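You operate a simulated robot arm through the tools that you are given. There is no shell and no other tool.

You run a simulated robot arm. Do the job below in one go: nothing can be reset, and whatever is moved stays where it is left.

TASK
Slide the cord beads: orange to 65, teal to 59, yellow to 56; then cap the cord.
Fine: each bead's pointer ends on its mark; press the green cap home on the purple cord end last and tug it; the strap's sliders and clip and the other caps stay.

Only the result counts: the job must be done as asked and must still hold three seconds after the hand-in. Knocking over, shifting, dropping, spilling or breaking anything else fails it. A push-on lid holds only when it is set on centred and level and pressed home; a screw cap is set on level and turned clockwise until tight.

THE ROBOT
A 6-joint arm with a two-finger parallel gripper, fixed in place. Base frame: the origin is at the foot of the arm, x ahead of it, y to its left, z up; the work surface is at about z = 0.74. Readings come in m, degrees, newtons and seconds.
With the tool pointing down near the work surface it reaches from about 0.28 to 0.74 m from the base axis. Its first joint turns from -66.0 to 66.0 degrees. Payload 2.45 kg.
The tool frame sits at the grasp point between the pads (the TCP): z along the fingers, y along the line on which they close. The tips reach 0.024 m beyond it. Largest opening 0.068 m; finger width 0.017, thickness 0.01; the body of the gripper, 0.04 by 0.07 m, starts 0.041 m behind the TCP.
Orientation is that of the tool frame in the base frame, as a unit quaternion [w, x, y, z]. With the fingers straight down and closing along the base's y, the tool's x points along the base's -x, its y along +y and its z along -z.

THE INTERFACE
- The arm moves only by the tool servo_tool. Its argument "motion" is a list of rows, each an object of numbers (a shift or turn left out is 0, a gripper value left out holds the last): "x", "y", "z": the shift along the tool's x, y, z in m; "ax", "ay", "az": the turn, a rotation vector about the tool's x, y, z in rad; "claw": the opening, from 0 (shut) to 1 (fully open). In form: [{"x": .., "y": .., "z": .., "ax": .., "ay": .., "az": .., "claw": ..}, ...]. A call has 1 to 20 rows; each row shifts and turns the commanded pose from where the row before left it, along the tool's axes as they then stand. Each row takes 0.2 s and may step no farther than 0.05 m and 8.6 degrees from the row before; otherwise, or with a gripper value out of range, the whole call is refused. Where a pose cannot be reached the arm comes as near as it can. A force on the tool above 40 N (or 10 N above the force at the start of the call, whichever is more), or a blocked arm, ends the call early, and 0.2 s more pass. Each finger travels about 0.108 m/s and halts on what it meets, pressing with about 38 N; the grip force reading is that of the motor and also rises with nothing between the fingers. The clock runs only during rows and for 0.2 s after the last one: add rows that do not move to give the fingers time. The reply holds the time, the measured pose of the TCP, the force on the tool along the base axes, the opening and the grip force, in the units named above and with some noise, with the torque about the TCP (base axes, N m) and any sound that the robot's microphone picked up, and new pictures: "show" is both (left out), scene, wrist or none.
- Cameras (640 x 400 px; columns grow to the right, rows downward): "scene" is fixed at [0.1629, 0.4145, 1.4499]; the picture's right is [-0.77, -0.63, 0.00], its down [-0.42, 0.52, -0.75] and it looks along [0.47, -0.58, -0.67] (base axes); focal length 337 px, centre (320, 200). "wrist" rides on the gripper at [0.084, 0.011, -0.075] in the tool frame; the picture's right is [-0.13, 0.99, 0.00], its down [-0.60, -0.08, -0.79] and it looks along [-0.79, -0.10, 0.61] (tool axes); focal length 251 px, centre (320, 200). There is no depth. A picture from a camera that has moved, and an enlarged one, comes with that camera's place and axes in the base frame and with its lens.
- close_up(camera, box): a new picture of the part [left, top, right, bottom] of that camera's present view, enlarged. It takes no simulated time.
- finish_job(): hands the job in; it is judged then, once.

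Nothing tells you positions but the pictures and the camera data. Unless the task says otherwise, let go and move clear before handing in.

The tools are called after "Request:" as name(argument=value, ...) on one line, values as JSON. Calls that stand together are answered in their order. servo_tool: Moves the arm, as the interface text tells. Its arguments: {"type":"object","properties":{"motion":{"type":"array"},"show":{"type":"string","enum":["both","scene","wrist","none"]}},"required":["motion"]} The other tools are called the same way: close_up (camera, box) takes an enlarged picture of a part of a camera's view; finish_job () hands the job in.

At the start:

```text
time_s: 0.0
ee_pos: [0.4914, 0.0289, 1.0982]
orientation: [0.001, 0.0, 1.0, 0.0]
wrist_force: [-0.7, -0.4, 0.0]
moment: [0.02, -0.04, -0.02]
gripper_width: 0.0679
grip_force: 0.0
```

scene: 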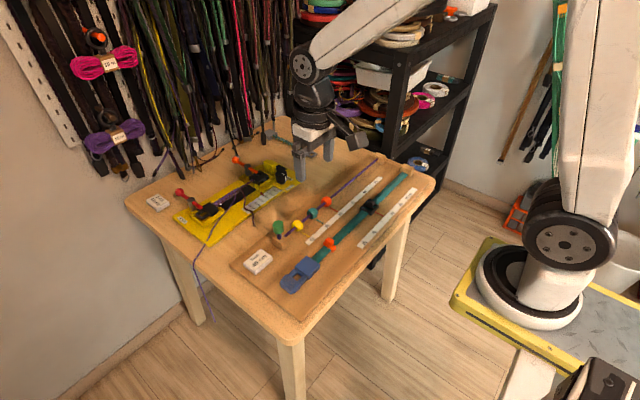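
wrist: 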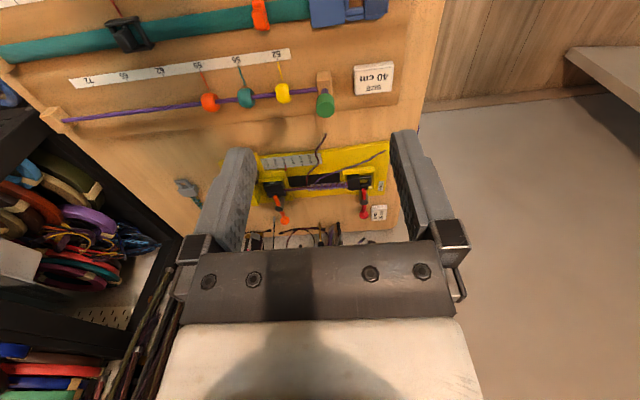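

I see a table with a purple cord strung with orange, teal and yellow beads beside a scale, a strap with sliders, and a yellow jig. I'll take enlarged pictures before I move anything.

Request:
close_up(camera="scene", box=[220, 140, 440, 300])

Request:
close_up(camera="wrist", box=[40, 30, 410, 150])

Request:
close_up(camera="scene", box=[120, 120, 320, 260])

Request:
close_up(camera="wrist", box=[230, 40, 410, 160])

```text
2.50 times, centred on (330, 220) of scene
camera zoom: at [0.1629, 0.4145, 1.4499], right [-0.77, -0.63, 0.0], down [-0.42, 0.52, -0.75], along [0.47, -0.58, -0.67], focal length 842 px, centre (295, 150)
```

zoom: 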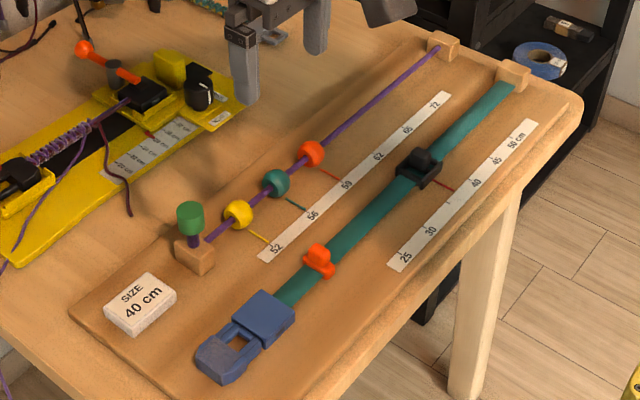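

```text
1.73 times, centred on (225, 90) of wrist
camera zoom: at [0.4061, 0.0395, 1.1729], right [0.13, 0.99, 0.0], down [0.6, -0.08, 0.79], along [0.79, -0.1, -0.61], focal length 435 px, centre (484, 390)
```

zoom: 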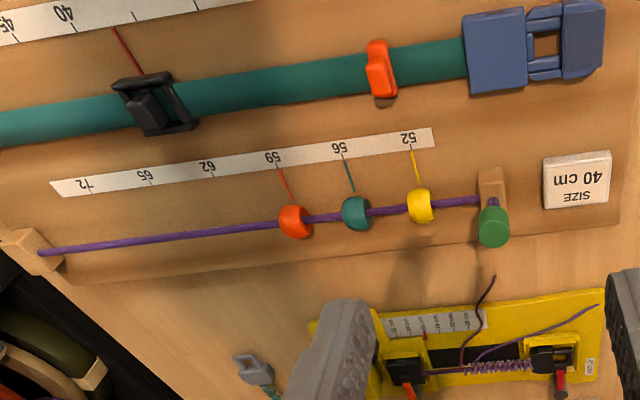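

```text
2.86 times, centred on (220, 190) of scene
camera zoom: at [0.1629, 0.4145, 1.4499], right [-0.77, -0.63, 0.0], down [-0.42, 0.52, -0.75], along [0.47, -0.58, -0.67], focal length 962 px, centre (606, 229)
```

zoom: 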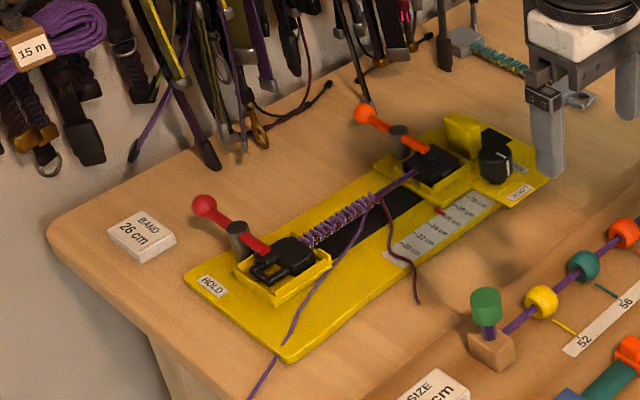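

```text
3.33 times, centred on (320, 100) of wrist
camera zoom: at [0.4061, 0.0395, 1.1729], right [0.13, 0.99, 0.0], down [0.6, -0.08, 0.79], along [0.79, -0.1, -0.61], focal length 838 px, centre (320, 533)
```

zoom: 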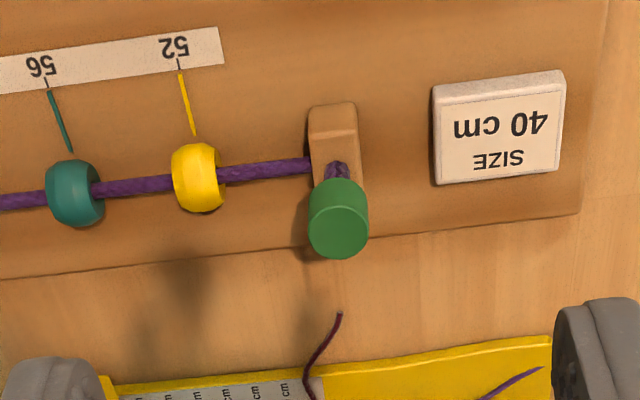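

The purple cord runs along the base's y at about x = 0.61, with beads near y = -0.05 to -0.2. The green cap stands on the near-left post at about (0.62, 0.02). I'll move to view the scale from closer so I can read the marks.

Request:
servo_tool(motion=[{"y": -0.03, "z": 0.03, "x": 0.005}, {"y": -0.03, "z": 0.03, "x": 0.005}, {"y": -0.03, "z": 0.03}, {"y": -0.03, "z": 0.03}, {"y": -0.03, "z": 0.03}, {"y": -0.03, "z": 0.03}, {}, {}])

Request:
close_up(camera="wrist", box=[40, 60, 600, 300])

```text
time_s: 1.8
ee_pos: [0.4838, -0.1503, 0.9182]
orientation: [0.001, -0.001, 1.0, 0.0]
wrist_force: [-0.1, 0.6, 0.0]
moment: [0.0, 0.01, 0.02]
gripper_width: 0.0681
grip_force: 0.0
camera wrist: at [0.3982, -0.1396, 0.9923], right [0.13, 0.99, 0.0], down [0.6, -0.08, 0.79], along [0.79, -0.1, -0.61], focal length 251 px, centre (320, 200)
```

scene: 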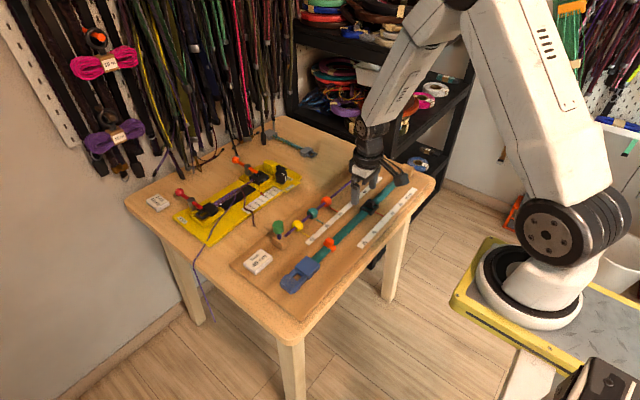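
wrist: 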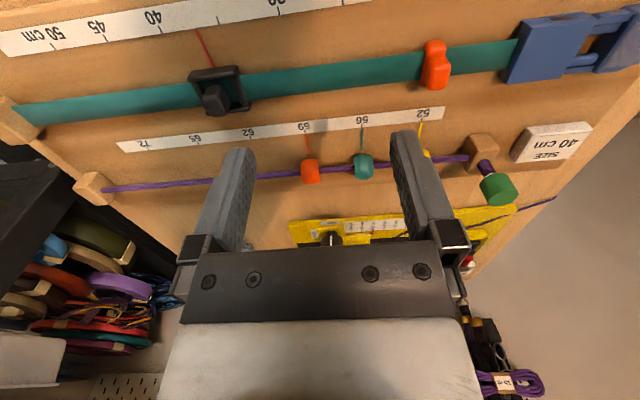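

```text
1.14 times, centred on (320, 180) of wrist
camera zoom: at [0.3982, -0.1396, 0.9923], right [0.13, 0.99, 0.0], down [0.6, -0.08, 0.79], along [0.79, -0.1, -0.61], focal length 287 px, centre (320, 223)
```

zoom: 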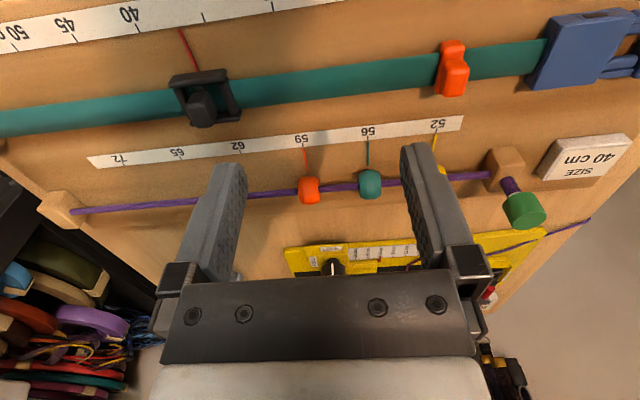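

Request:
close_up(camera="wrist", box=[110, 100, 290, 210])

Request:
close_up(camera="wrist", box=[270, 95, 450, 205])

Request:
close_up(camera="scene", box=[255, 170, 415, 270])

Request:
close_up(camera="wrist", box=[440, 100, 600, 220])

```text
3.56 times, centred on (200, 155) of wrist
camera zoom: at [0.3982, -0.1396, 0.9923], right [0.13, 0.99, 0.0], down [0.6, -0.08, 0.79], along [0.79, -0.1, -0.61], focal length 894 px, centre (747, 360)
```

zoom: 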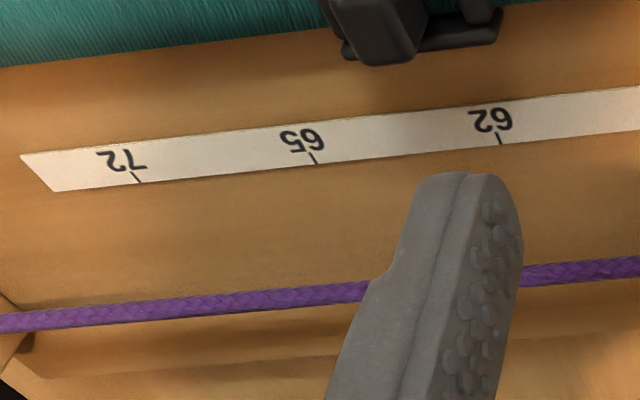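

```text
3.56 times, centred on (360, 150) of wrist
camera zoom: at [0.3982, -0.1396, 0.9923], right [0.13, 0.99, 0.0], down [0.6, -0.08, 0.79], along [0.79, -0.1, -0.61], focal length 894 px, centre (178, 378)
```

zoom: 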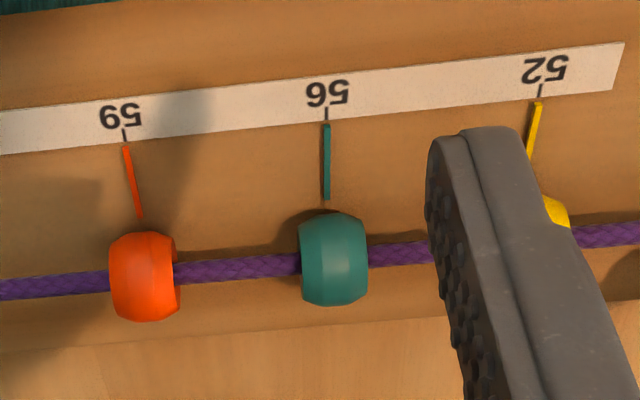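

```text
4.00 times, centred on (335, 220) of scene
camera zoom: at [0.1629, 0.4145, 1.4499], right [-0.77, -0.63, 0.0], down [-0.42, 0.52, -0.75], along [0.47, -0.58, -0.67], focal length 1347 px, centre (260, 120)
```

zoom: 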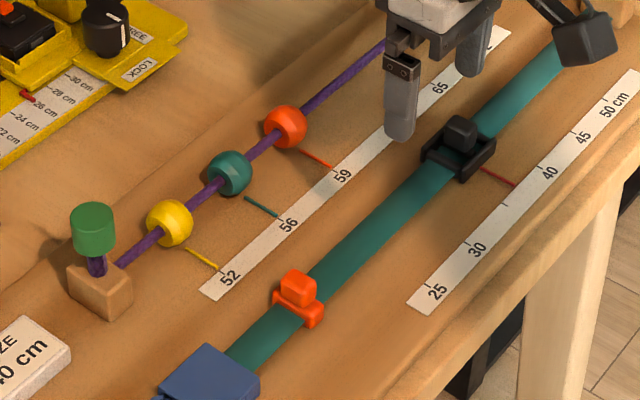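

```text
3.33 times, centred on (520, 160) of wrist
camera zoom: at [0.3982, -0.1396, 0.9923], right [0.13, 0.99, 0.0], down [0.6, -0.08, 0.79], along [0.79, -0.1, -0.61], focal length 838 px, centre (-347, 333)
```

zoom: 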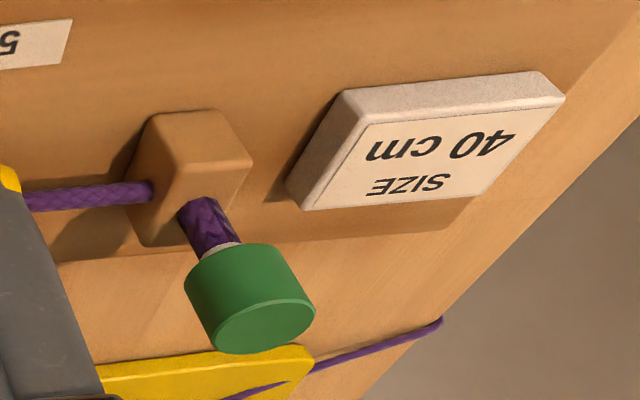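

The scale ticks are evenly spaced along y, about 65.5 mm apart: 52 at about -0.049, 56 at -0.115, 59 at -0.180, 62 at -0.246, 65 at -0.311 and 72 at -0.376. The beads sit at z of about 0.77 and x of about 0.62. I'll turn the gripper so it closes across the cord and hover over the orange bead.

Request:
servo_tool(motion=[{"az": -0.1428}, {"az": -0.1428}, {"az": -0.1428}, {"az": -0.1428}, {"az": -0.1428}, {"az": -0.1428}, {"az": -0.1428}, {"az": -0.1428}, {"az": -0.1428}, {"az": -0.1428}, {"az": -0.1428}, {"x": 0.007, "y": -0.034}, {"x": 0.007, "y": -0.034}, {"x": 0.008, "y": -0.034}, {"x": 0.008, "y": -0.034}, {}, {}])

```text
time_s: 5.4
ee_pos: [0.6208, -0.1812, 0.92]
orientation: [0.001, -0.707, 0.707, 0.0]
wrist_force: [-0.2, -0.2, 0.1]
moment: [0.04, 0.02, 0.01]
gripper_width: 0.068
grip_force: 0.0
camera wrist: at [0.6086, -0.2642, 0.9948], right [-0.99, 0.13, 0.0], down [0.08, 0.6, 0.79], along [0.1, 0.79, -0.61], focal length 251 px, centre (320, 200)
```

scene: 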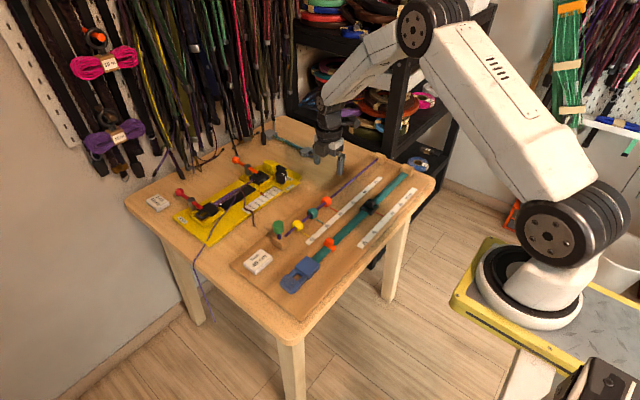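
wrist: 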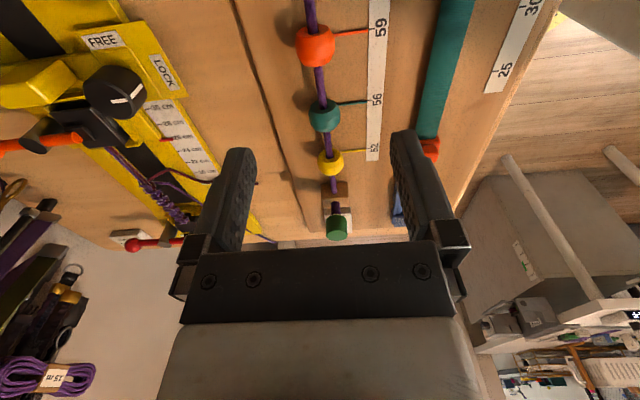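

The gripper now closes across the cord, which lies near x = 0.622. I'll zoom in to refine the bead position before going down.

Request:
close_up(camera="wrist", box=[260, 0, 420, 100])

Request:
close_up(camera="wrist", box=[270, 90, 430, 250])

Request:
close_up(camera="scene", box=[255, 170, 415, 270])

```text
4.00 times, centred on (340, 50) of wrist
camera zoom: at [0.6086, -0.2642, 0.9948], right [-0.99, 0.13, 0.0], down [0.08, 0.6, 0.79], along [0.1, 0.79, -0.61], focal length 1006 px, centre (240, 800)
```

zoom: 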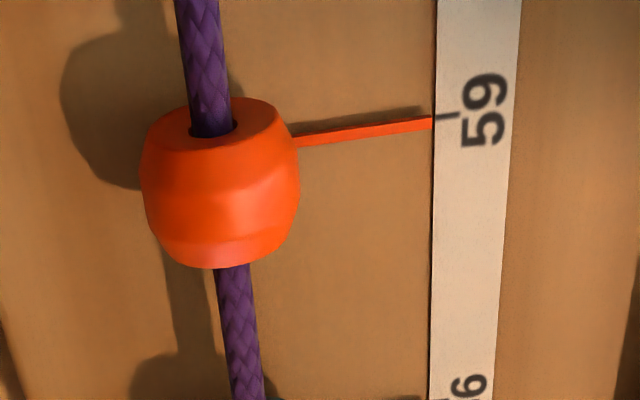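

```text
2.50 times, centred on (350, 170) of wrist
camera zoom: at [0.6086, -0.2642, 0.9948], right [-0.99, 0.13, 0.0], down [0.08, 0.6, 0.79], along [0.1, 0.79, -0.61], focal length 629 px, centre (245, 275)
```

zoom: 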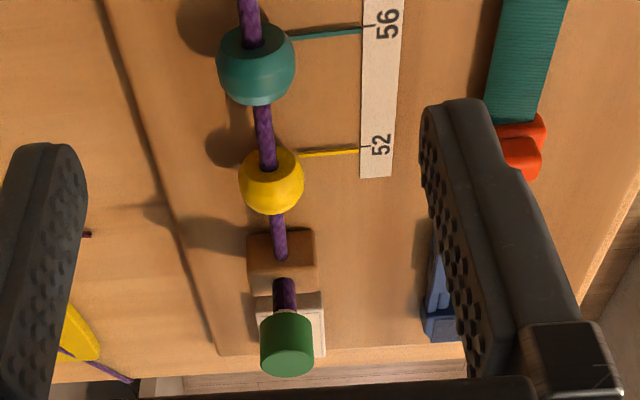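

```text
4.00 times, centred on (335, 220) of scene
camera zoom: at [0.1629, 0.4145, 1.4499], right [-0.77, -0.63, 0.0], down [-0.42, 0.52, -0.75], along [0.47, -0.58, -0.67], focal length 1347 px, centre (260, 120)
```

zoom: 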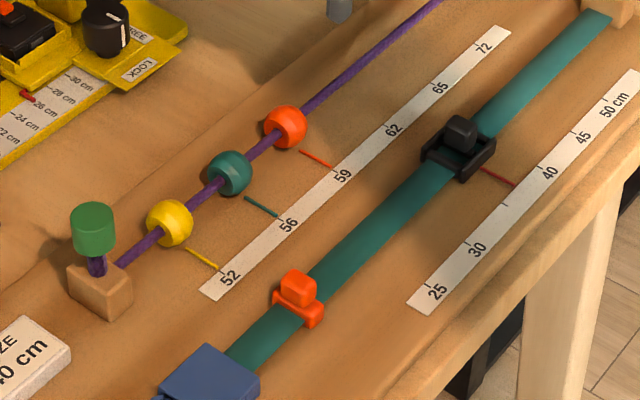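

The orange bead's centre is at about (0.623, -0.180, 0.772). I'll lower the open gripper around it with the tips staying above the tray.

Request:
servo_tool(motion=[{"x": -0.001, "y": -0.002, "z": 0.03}, {"z": 0.03}, {"z": 0.03}, {"z": 0.02}, {"z": 0.015}, {"z": 0.008}, {}])

```text
time_s: 7.0
ee_pos: [0.621, -0.1797, 0.7846]
orientation: [0.0, -0.707, 0.707, 0.0]
wrist_force: [-0.8, -0.7, 0.1]
moment: [0.0, 0.03, 0.02]
gripper_width: 0.0681
grip_force: 0.1
camera wrist: at [0.6082, -0.2634, 0.86], right [-0.99, 0.13, 0.0], down [0.08, 0.6, 0.79], along [0.1, 0.79, -0.61], focal length 251 px, centre (320, 200)
```

scene: 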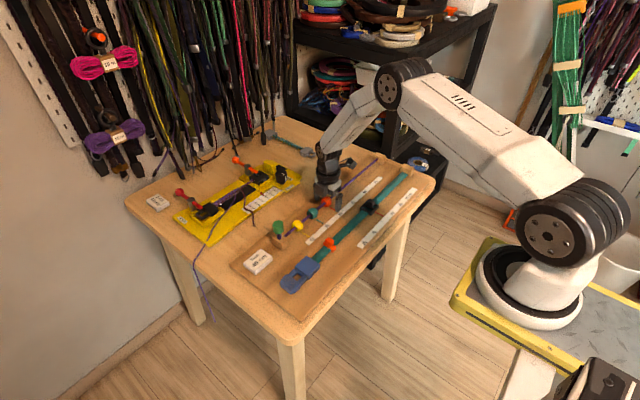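
wrist: 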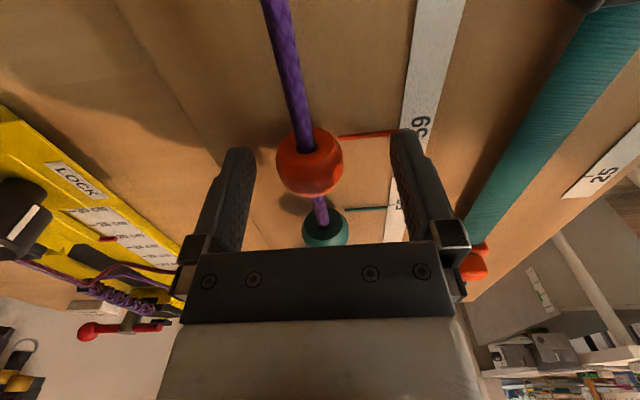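

The bead looks about 4 mm to +x of the gripper's centre. I'll zoom in to measure the offset before closing.

Request:
close_up(camera="wrist", box=[200, 90, 460, 250])

Request:
close_up(camera="scene", box=[280, 160, 360, 230])

```text
2.46 times, centred on (330, 170) of wrist
camera zoom: at [0.6082, -0.2634, 0.86], right [-0.99, 0.13, 0.0], down [0.08, 0.6, 0.79], along [0.1, 0.79, -0.61], focal length 619 px, centre (295, 274)
```

zoom: 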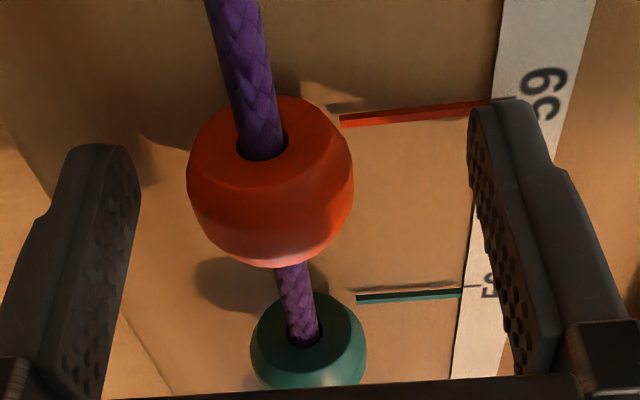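

```text
5.71 times, centred on (320, 195) of scene
camera zoom: at [0.1629, 0.4145, 1.4499], right [-0.77, -0.63, 0.0], down [-0.42, 0.52, -0.75], along [0.47, -0.58, -0.67], focal length 1924 px, centre (320, 229)
```

zoom: 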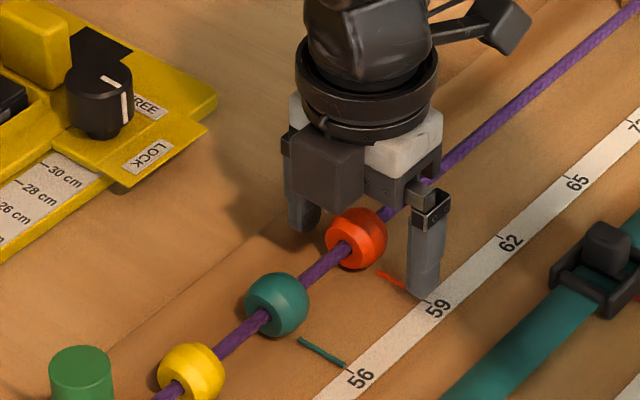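

The bead centre is about 5 mm to +x of the gripper centre. I'll correct for that and partly close to check the centring.

Request:
servo_tool(motion=[{"y": -0.0048}, {"claw": 0.6}, {"claw": 0.6}, {}], show="wrist")

Request:
close_up(camera="wrist", box=[200, 90, 460, 250])

```text
time_s: 8.0
ee_pos: [0.6262, -0.1794, 0.7854]
orientation: [0.0, 0.708, -0.706, 0.0]
wrist_force: [-0.1, -0.1, -1.2]
moment: [-0.01, 0.02, 0.0]
gripper_width: 0.0409
grip_force: 0.0
camera wrist: at [0.6135, -0.2638, 0.8594], right [-0.99, 0.13, 0.0], down [0.08, 0.6, 0.79], along [0.1, 0.79, -0.61], focal length 251 px, centre (320, 200)
```

wrist: 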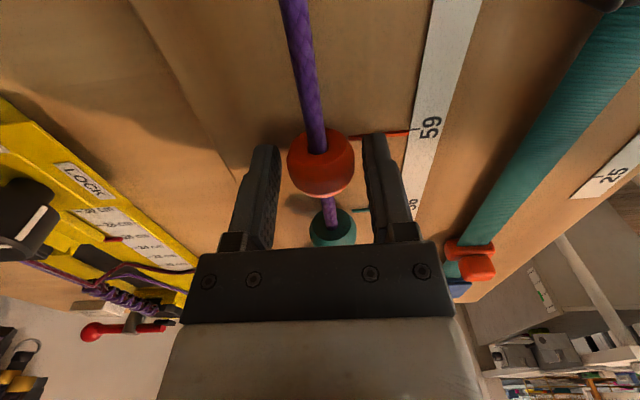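

```text
2.46 times, centred on (330, 170) of wrist
camera zoom: at [0.6135, -0.2638, 0.8594], right [-0.99, 0.13, 0.0], down [0.08, 0.6, 0.79], along [0.1, 0.79, -0.61], focal length 619 px, centre (295, 274)
```

zoom: 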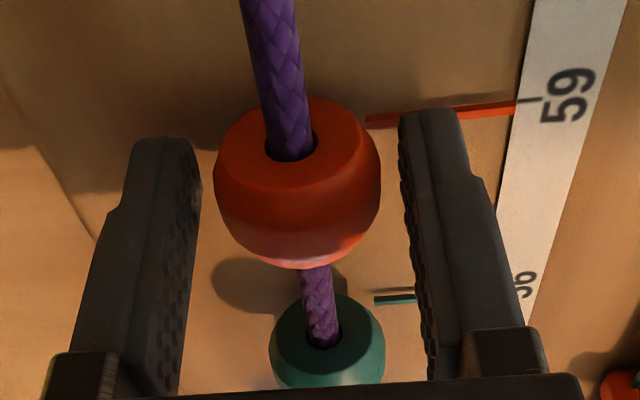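

The bead is now centred to within about a millimetre. I'll close on it gently and check the reading.

Request:
servo_tool(motion=[{"claw": 0.5}, {"claw": 0.42}, {}, {}], show="wrist")

Request:
close_up(camera="wrist", box=[200, 90, 460, 250])

```text
time_s: 9.0
ee_pos: [0.6245, -0.1793, 0.7834]
orientation: [-0.001, 0.707, -0.707, 0.001]
wrist_force: [-5.2, -0.8, 2.0]
moment: [-0.06, 0.07, -0.25]
gripper_width: 0.0302
grip_force: 20.3
camera wrist: at [0.613, -0.2638, 0.8593], right [-0.99, 0.13, 0.0], down [0.08, 0.6, 0.79], along [0.1, 0.79, -0.61], focal length 251 px, centre (320, 200)
```

wrist: 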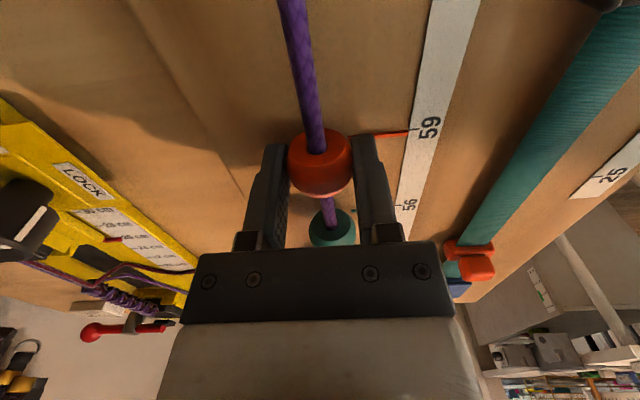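

```text
2.46 times, centred on (330, 170) of wrist
camera zoom: at [0.613, -0.2638, 0.8593], right [-0.99, 0.13, 0.0], down [0.08, 0.6, 0.79], along [0.1, 0.79, -0.61], focal length 619 px, centre (295, 274)
```

zoom: 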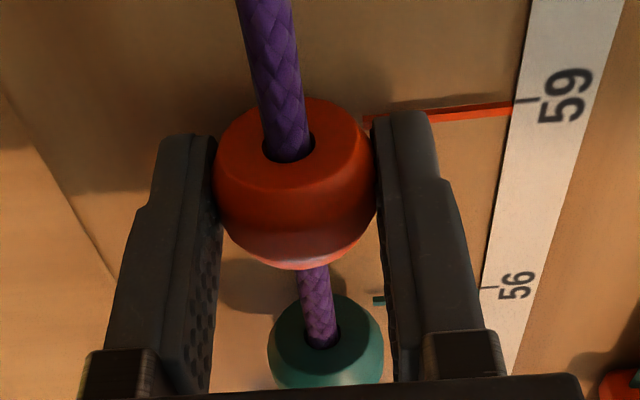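

The bead is gripped. I'll slide it slowly towards 65, starting with a short test move.

Request:
servo_tool(motion=[{"x": 0.008}, {"x": 0.008}, {"x": 0.008}, {}], show="wrist")

Request:
close_up(camera="wrist", box=[200, 90, 460, 250])

```text
time_s: 10.0
ee_pos: [0.6257, -0.2046, 0.7865]
orientation: [0.001, -0.707, 0.707, -0.002]
wrist_force: [-0.9, 0.0, -1.7]
moment: [0.11, -0.07, 0.2]
gripper_width: 0.0291
grip_force: 32.8
camera wrist: at [0.6128, -0.2889, 0.8606], right [-0.99, 0.13, 0.0], down [0.08, 0.6, 0.79], along [0.1, 0.79, -0.61], focal length 251 px, centre (320, 200)
```

wrist: 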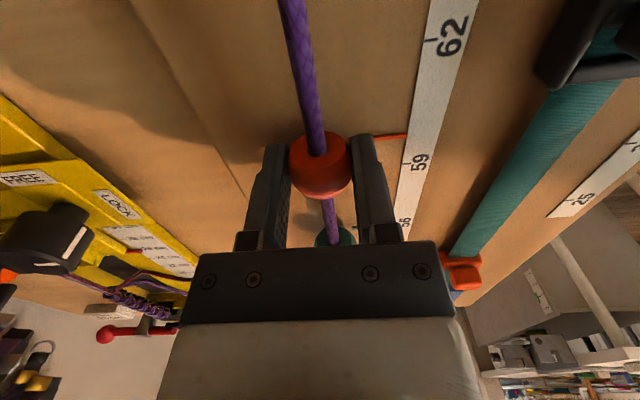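

```text
2.46 times, centred on (330, 170) of wrist
camera zoom: at [0.6128, -0.2889, 0.8606], right [-0.99, 0.13, 0.0], down [0.08, 0.6, 0.79], along [0.1, 0.79, -0.61], focal length 619 px, centre (295, 274)
```

zoom: 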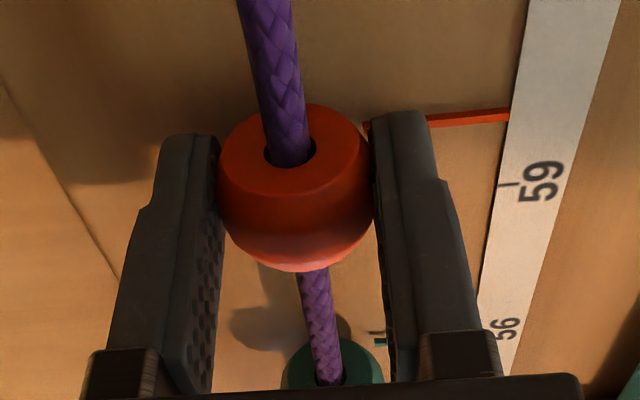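

The bead and its pointer travel with the gripper. I'll carry on towards 65, stop slightly short and inspect.

Request:
servo_tool(motion=[{"x": 0.01}, {"x": 0.01}, {"x": 0.01}, {"x": 0.01}, {"x": 0.01}, {"x": 0.01}, {"x": 0.01}, {"x": 0.01}, {"x": 0.01}, {"x": 0.01}, {}])

Request:
close_up(camera="wrist", box=[200, 90, 460, 250])

Request:
close_up(camera="scene", box=[300, 130, 420, 220])

```text
time_s: 12.4
ee_pos: [0.625, -0.3049, 0.7853]
orientation: [-0.001, 0.708, -0.707, 0.001]
wrist_force: [-2.6, 0.4, -0.8]
moment: [-0.16, -0.07, -0.18]
gripper_width: 0.0292
grip_force: 39.3
camera wrist: at [0.6125, -0.3887, 0.8602], right [-0.99, 0.13, 0.0], down [0.08, 0.6, 0.79], along [0.1, 0.79, -0.61], focal length 251 px, centre (320, 200)
```

scene: 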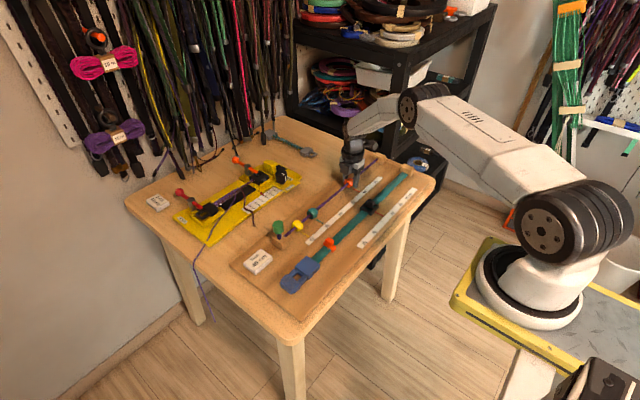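
wrist: 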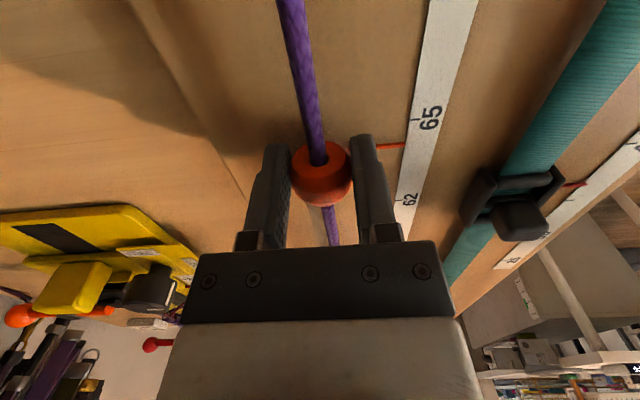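

```text
2.46 times, centred on (330, 170) of wrist
camera zoom: at [0.6125, -0.3887, 0.8602], right [-0.99, 0.13, 0.0], down [0.08, 0.6, 0.79], along [0.1, 0.79, -0.61], focal length 619 px, centre (295, 274)
```

zoom: 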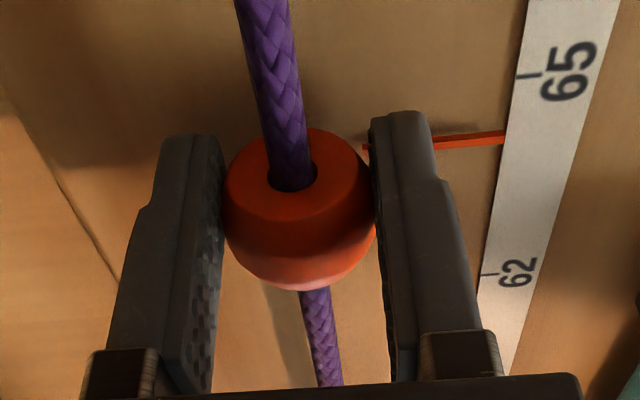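

```text
4.44 times, centred on (360, 175) of scene
camera zoom: at [0.1629, 0.4145, 1.4499], right [-0.77, -0.63, 0.0], down [-0.42, 0.52, -0.75], along [0.47, -0.58, -0.67], focal length 1496 px, centre (142, 311)
```

zoom: 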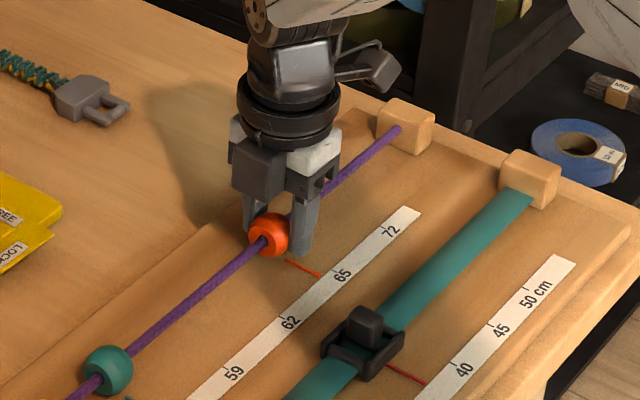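

The bead has slipped back about 8 mm within the fingers, and its pointer is about 13 mm short of 65. I'll open, re-centre on the bead and grip again.

Request:
servo_tool(motion=[{"claw": 0.6}, {"claw": 0.6}, {"x": -0.0084, "y": 0.001}, {"claw": 0.5}, {"claw": 0.4}, {}, {}], show="wrist")

Request:
close_up(camera="wrist", box=[200, 90, 460, 250])

```text
time_s: 14.0
ee_pos: [0.6242, -0.2965, 0.7866]
orientation: [0.001, -0.707, 0.707, -0.001]
wrist_force: [7.4, 0.3, 0.8]
moment: [0.0, -0.06, -0.05]
gripper_width: 0.0329
grip_force: 3.6
camera wrist: at [0.6117, -0.3805, 0.8611], right [-0.99, 0.13, 0.0], down [0.08, 0.6, 0.79], along [0.1, 0.79, -0.61], focal length 251 px, centre (320, 200)
```

wrist: 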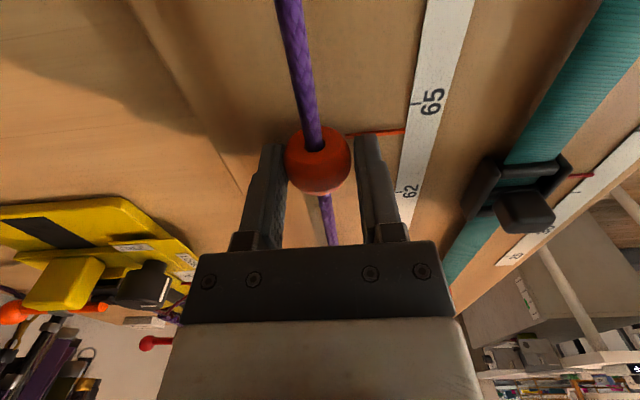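

```text
2.46 times, centred on (330, 170) of wrist
camera zoom: at [0.6117, -0.3805, 0.8611], right [-0.99, 0.13, 0.0], down [0.08, 0.6, 0.79], along [0.1, 0.79, -0.61], focal length 619 px, centre (295, 274)
```

zoom: 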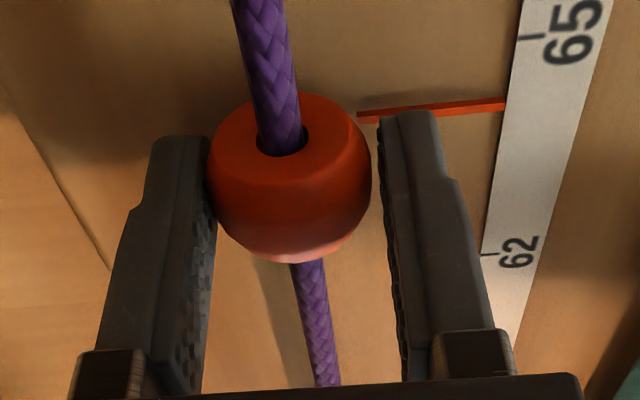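

The +x finger touched first, so I'll shift about 1.5 mm to +x and finish closing.

Request:
servo_tool(motion=[{"y": -0.0018}, {"claw": 0.4}, {"claw": 0.38}, {}, {}], show="wrist")

Request:
close_up(camera="wrist", box=[200, 90, 460, 250])

```text
time_s: 15.2
ee_pos: [0.6257, -0.2954, 0.7849]
orientation: [0.0, -0.707, 0.707, 0.0]
wrist_force: [-0.9, 0.2, -2.8]
moment: [0.09, -0.01, 0.13]
gripper_width: 0.0275
grip_force: 41.8
camera wrist: at [0.6131, -0.3795, 0.8591], right [-0.99, 0.13, 0.0], down [0.08, 0.6, 0.79], along [0.1, 0.79, -0.61], focal length 251 px, centre (320, 200)
```

wrist: 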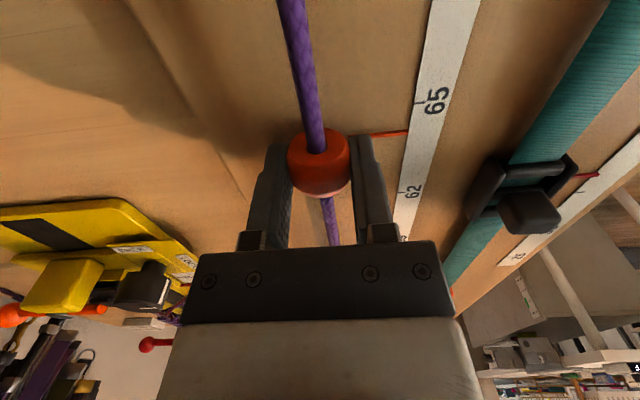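

```text
2.46 times, centred on (330, 170) of wrist
camera zoom: at [0.6131, -0.3795, 0.8591], right [-0.99, 0.13, 0.0], down [0.08, 0.6, 0.79], along [0.1, 0.79, -0.61], focal length 619 px, centre (295, 274)
```

zoom: 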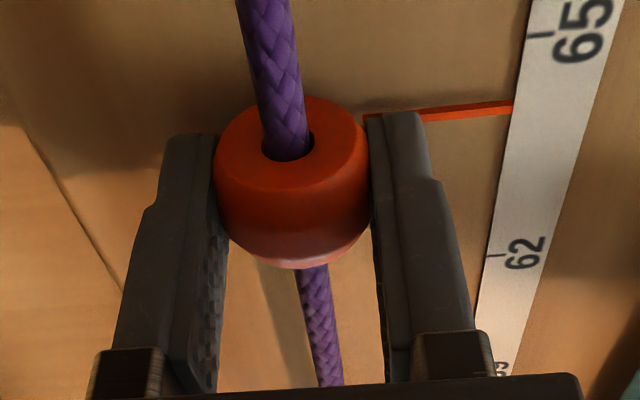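

The grip is solid and centred now. The pointer needs to go about 13.4 mm further, so I'll move it slowly.

Request:
servo_tool(motion=[{"x": 0.0035}, {"x": 0.0035}, {"x": 0.0035}, {"x": 0.003}, {}, {}], show="wrist")

Request:
close_up(camera="wrist", box=[200, 90, 460, 250])

Request:
close_up(camera="wrist", box=[360, 80, 460, 180])

Request:
close_up(camera="scene", box=[330, 160, 400, 210])

```text
time_s: 16.6
ee_pos: [0.6251, -0.3098, 0.7848]
orientation: [0.001, -0.707, 0.708, -0.001]
wrist_force: [0.2, 0.0, -11.7]
moment: [-0.04, -0.01, -0.62]
gripper_width: 0.0271
grip_force: 41.6
camera wrist: at [0.6129, -0.3937, 0.8595], right [-0.99, 0.13, 0.0], down [0.08, 0.6, 0.79], along [0.1, 0.79, -0.61], focal length 251 px, centre (320, 200)
```

wrist: 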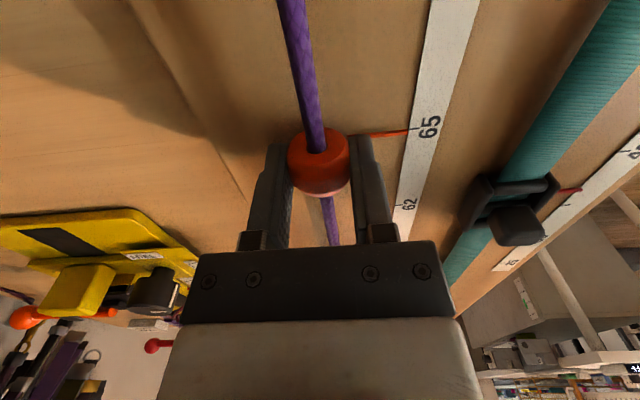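

```text
2.46 times, centred on (330, 170) of wrist
camera zoom: at [0.6129, -0.3937, 0.8595], right [-0.99, 0.13, 0.0], down [0.08, 0.6, 0.79], along [0.1, 0.79, -0.61], focal length 619 px, centre (295, 274)
```

zoom: 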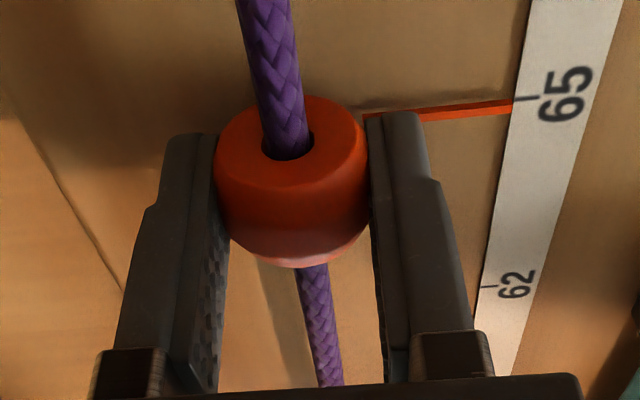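

```text
4.00 times, centred on (410, 130) of wrist
camera zoom: at [0.6129, -0.3937, 0.8595], right [-0.99, 0.13, 0.0], down [0.08, 0.6, 0.79], along [0.1, 0.79, -0.61], focal length 1006 px, centre (-40, 480)
```

zoom: 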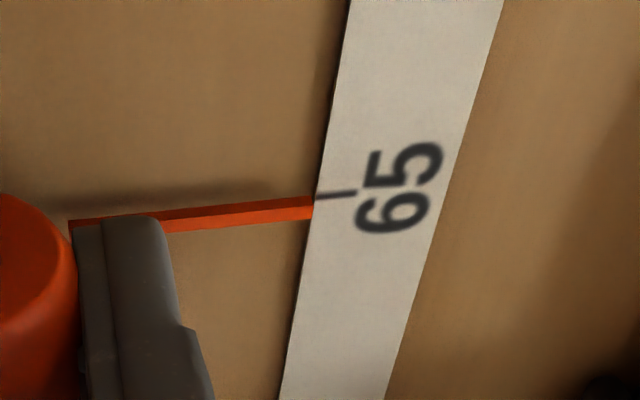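

```text
8.00 times, centred on (365, 185) of scene
camera zoom: at [0.1632, 0.4144, 1.4499], right [-0.77, -0.63, 0.0], down [-0.42, 0.52, -0.74], along [0.47, -0.58, -0.67], focal length 2693 px, centre (-40, 320)
```

zoom: 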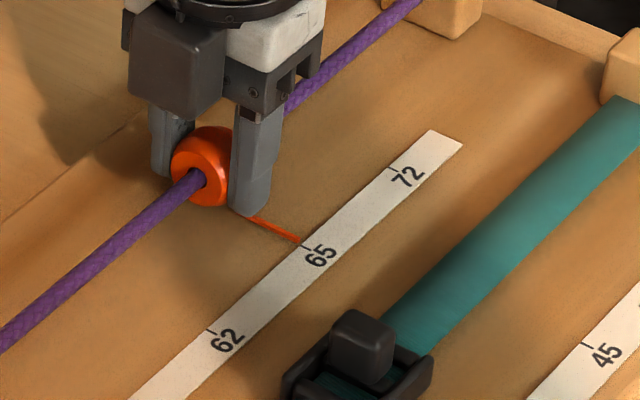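

The orange pointer looks on 65, allowing for its small height above the tray. I'll check with a tighter zoom in the scene view and compare it to the untouched teal and yellow pointers.

Request:
close_up(camera="scene", box=[352, 176, 380, 194])

Request:
close_up(camera="scene", box=[312, 206, 340, 224])

Request:
close_up(camera="scene", box=[298, 222, 326, 240])

```text
16.00 times, centred on (366, 185) of scene
camera zoom: at [0.1632, 0.4144, 1.4499], right [-0.77, -0.63, 0.0], down [-0.42, 0.52, -0.74], along [0.47, -0.58, -0.67], focal length 5386 px, centre (-416, 440)
```

zoom: 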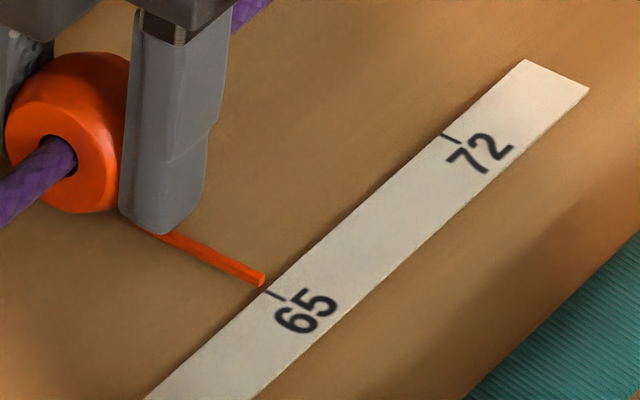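

```text
16.00 times, centred on (326, 215) of scene
camera zoom: at [0.1632, 0.4144, 1.4499], right [-0.77, -0.63, 0.0], down [-0.42, 0.52, -0.74], along [0.47, -0.58, -0.67], focal length 5386 px, centre (224, -40)
```

zoom: 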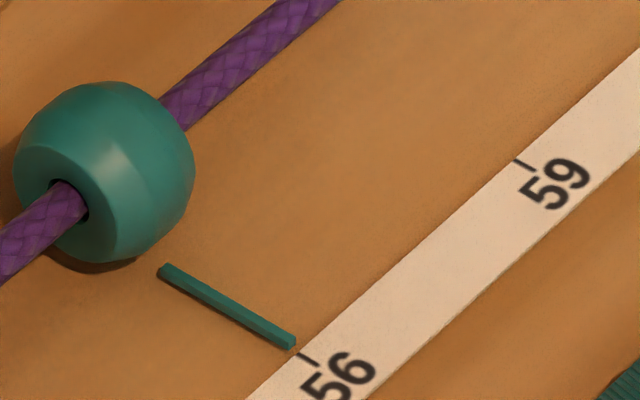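

```text
16.00 times, centred on (312, 231) of scene
camera zoom: at [0.1632, 0.4144, 1.4499], right [-0.77, -0.63, 0.0], down [-0.42, 0.52, -0.74], along [0.47, -0.58, -0.67], focal length 5386 px, centre (448, -296)
```

zoom: 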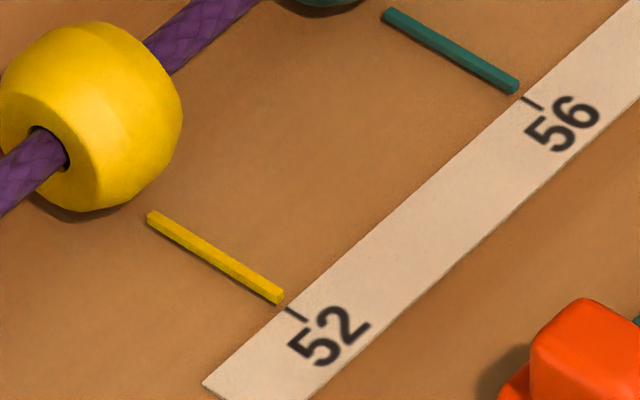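

Orange matches the mark exactly as the starting beads matched theirs, in both views. I'll release it and check that it stays.

Request:
servo_tool(motion=[{"claw": 0.45}, {"claw": 0.55}, {"claw": 0.7}, {"claw": 1.0}, {}, {}], show="wrist")

Request:
close_up(camera="wrist", box=[200, 90, 460, 250])

Request:
close_up(camera="scene", box=[352, 176, 380, 194])

```text
time_s: 18.0
ee_pos: [0.6245, -0.3089, 0.7843]
orientation: [0.0, -0.707, 0.707, -0.001]
wrist_force: [0.5, 0.3, -1.0]
moment: [-0.03, -0.02, 0.0]
gripper_width: 0.0681
grip_force: 0.1
camera wrist: at [0.6131, -0.3936, 0.86], right [-0.99, 0.13, 0.0], down [0.08, 0.6, 0.79], along [0.1, 0.79, -0.61], focal length 251 px, centre (320, 200)
```

wrist: 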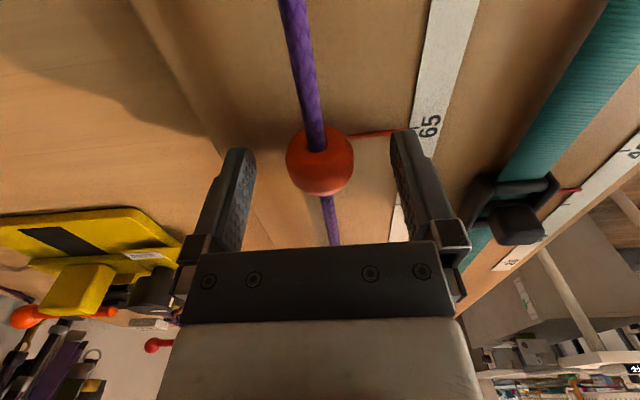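

```text
2.46 times, centred on (330, 170) of wrist
camera zoom: at [0.6131, -0.3936, 0.86], right [-0.99, 0.13, 0.0], down [0.08, 0.6, 0.79], along [0.1, 0.79, -0.61], focal length 619 px, centre (295, 274)
```

zoom: 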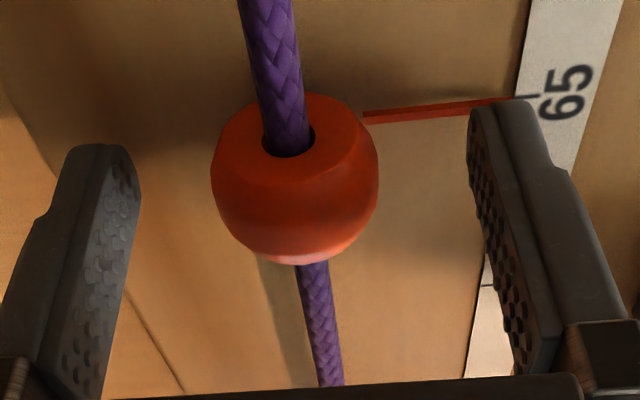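

```text
16.00 times, centred on (366, 185) of scene
camera zoom: at [0.1629, 0.4145, 1.4499], right [-0.77, -0.63, 0.0], down [-0.42, 0.52, -0.75], along [0.47, -0.58, -0.67], focal length 5386 px, centre (-416, 440)
```

zoom: 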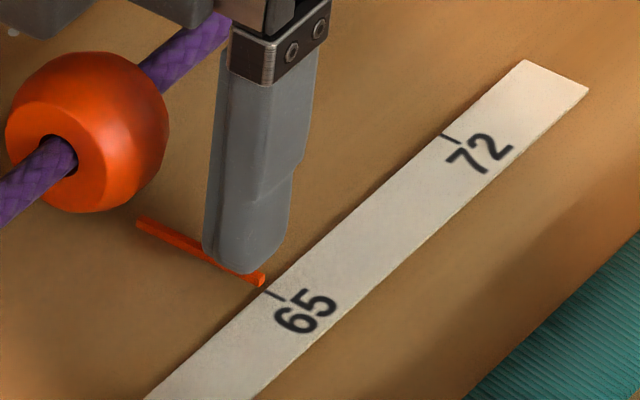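

Orange stayed on 65. I'll rise and move back along the cord to the teal bead.

Request:
servo_tool(motion=[{"z": -0.03}, {"z": -0.03}, {"x": -0.049}, {"x": -0.049}, {"x": -0.049}, {"x": -0.049}, {}, {}], show="wrist")

Request:
close_up(camera="wrist", box=[200, 50, 460, 210])

```text
time_s: 19.8
ee_pos: [0.6255, -0.114, 0.8451]
orientation: [-0.001, 0.707, -0.707, 0.0]
wrist_force: [-0.6, -0.3, -0.2]
moment: [0.01, 0.0, 0.01]
gripper_width: 0.0682
grip_force: 0.0
camera wrist: at [0.6135, -0.1974, 0.9205], right [-0.99, 0.13, 0.0], down [0.08, 0.6, 0.79], along [0.1, 0.79, -0.61], focal length 251 px, centre (320, 200)
```

wrist: 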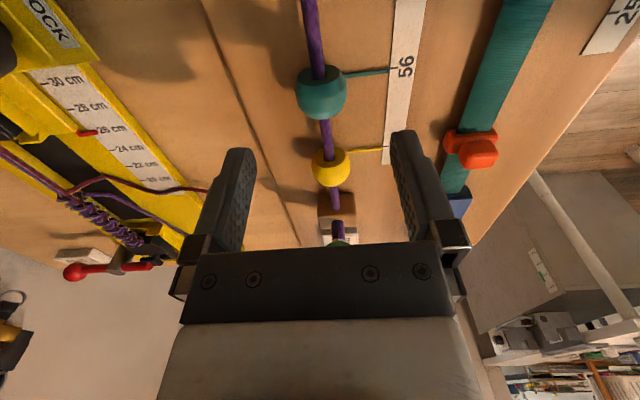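

```text
2.46 times, centred on (330, 130) of wrist
camera zoom: at [0.6135, -0.1974, 0.9205], right [-0.99, 0.13, 0.0], down [0.08, 0.6, 0.79], along [0.1, 0.79, -0.61], focal length 619 px, centre (295, 372)
```

zoom: 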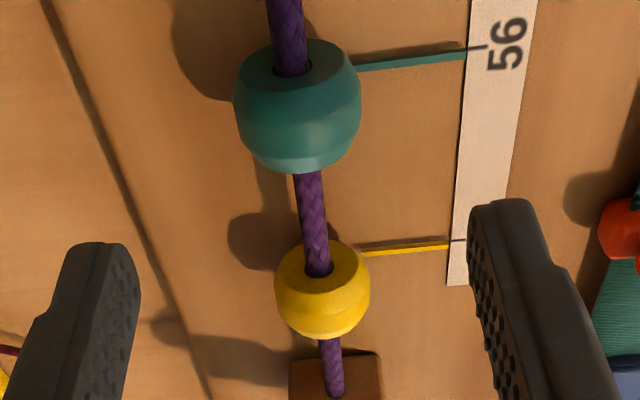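

The teal bead is at about (0.623, -0.115). I'll descend around it and partly close to check centring.

Request:
servo_tool(motion=[{"x": 0.0012, "z": 0.02}, {"z": 0.02}, {"z": 0.012}, {"z": 0.008}, {}, {"claw": 0.6}, {"claw": 0.56}, {}], show="wrist")

Request:
close_up(camera="wrist", box=[200, 90, 460, 250])

```text
time_s: 21.6
ee_pos: [0.6249, -0.115, 0.786]
orientation: [-0.001, 0.707, -0.707, 0.0]
wrist_force: [1.1, -0.3, 0.0]
moment: [0.02, 0.05, 0.0]
gripper_width: 0.0381
grip_force: 0.1
camera wrist: at [0.6136, -0.1984, 0.8607], right [-0.99, 0.13, 0.0], down [0.08, 0.6, 0.79], along [0.1, 0.79, -0.61], focal length 251 px, centre (320, 200)
```

wrist: 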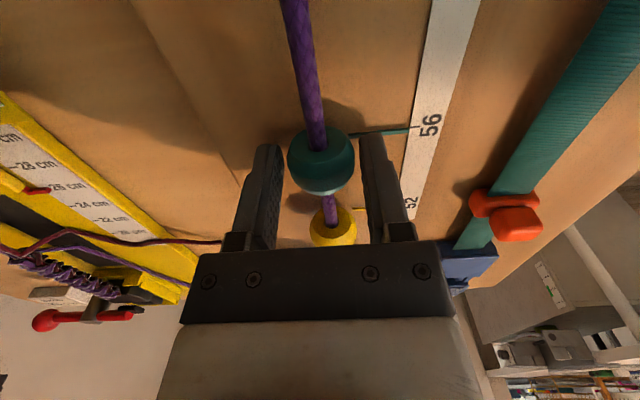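

```text
2.46 times, centred on (330, 170) of wrist
camera zoom: at [0.6136, -0.1984, 0.8607], right [-0.99, 0.13, 0.0], down [0.08, 0.6, 0.79], along [0.1, 0.79, -0.61], focal length 619 px, centre (295, 274)
```

zoom: 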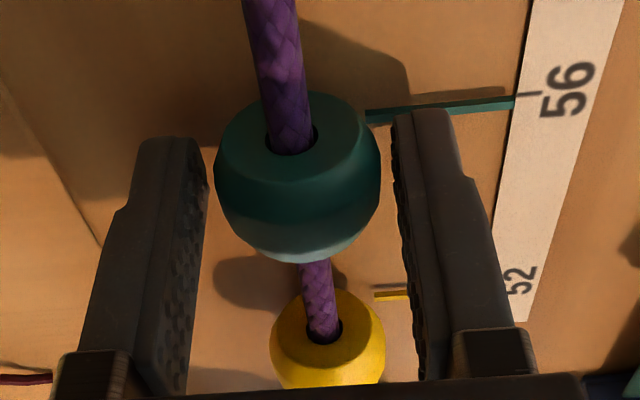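

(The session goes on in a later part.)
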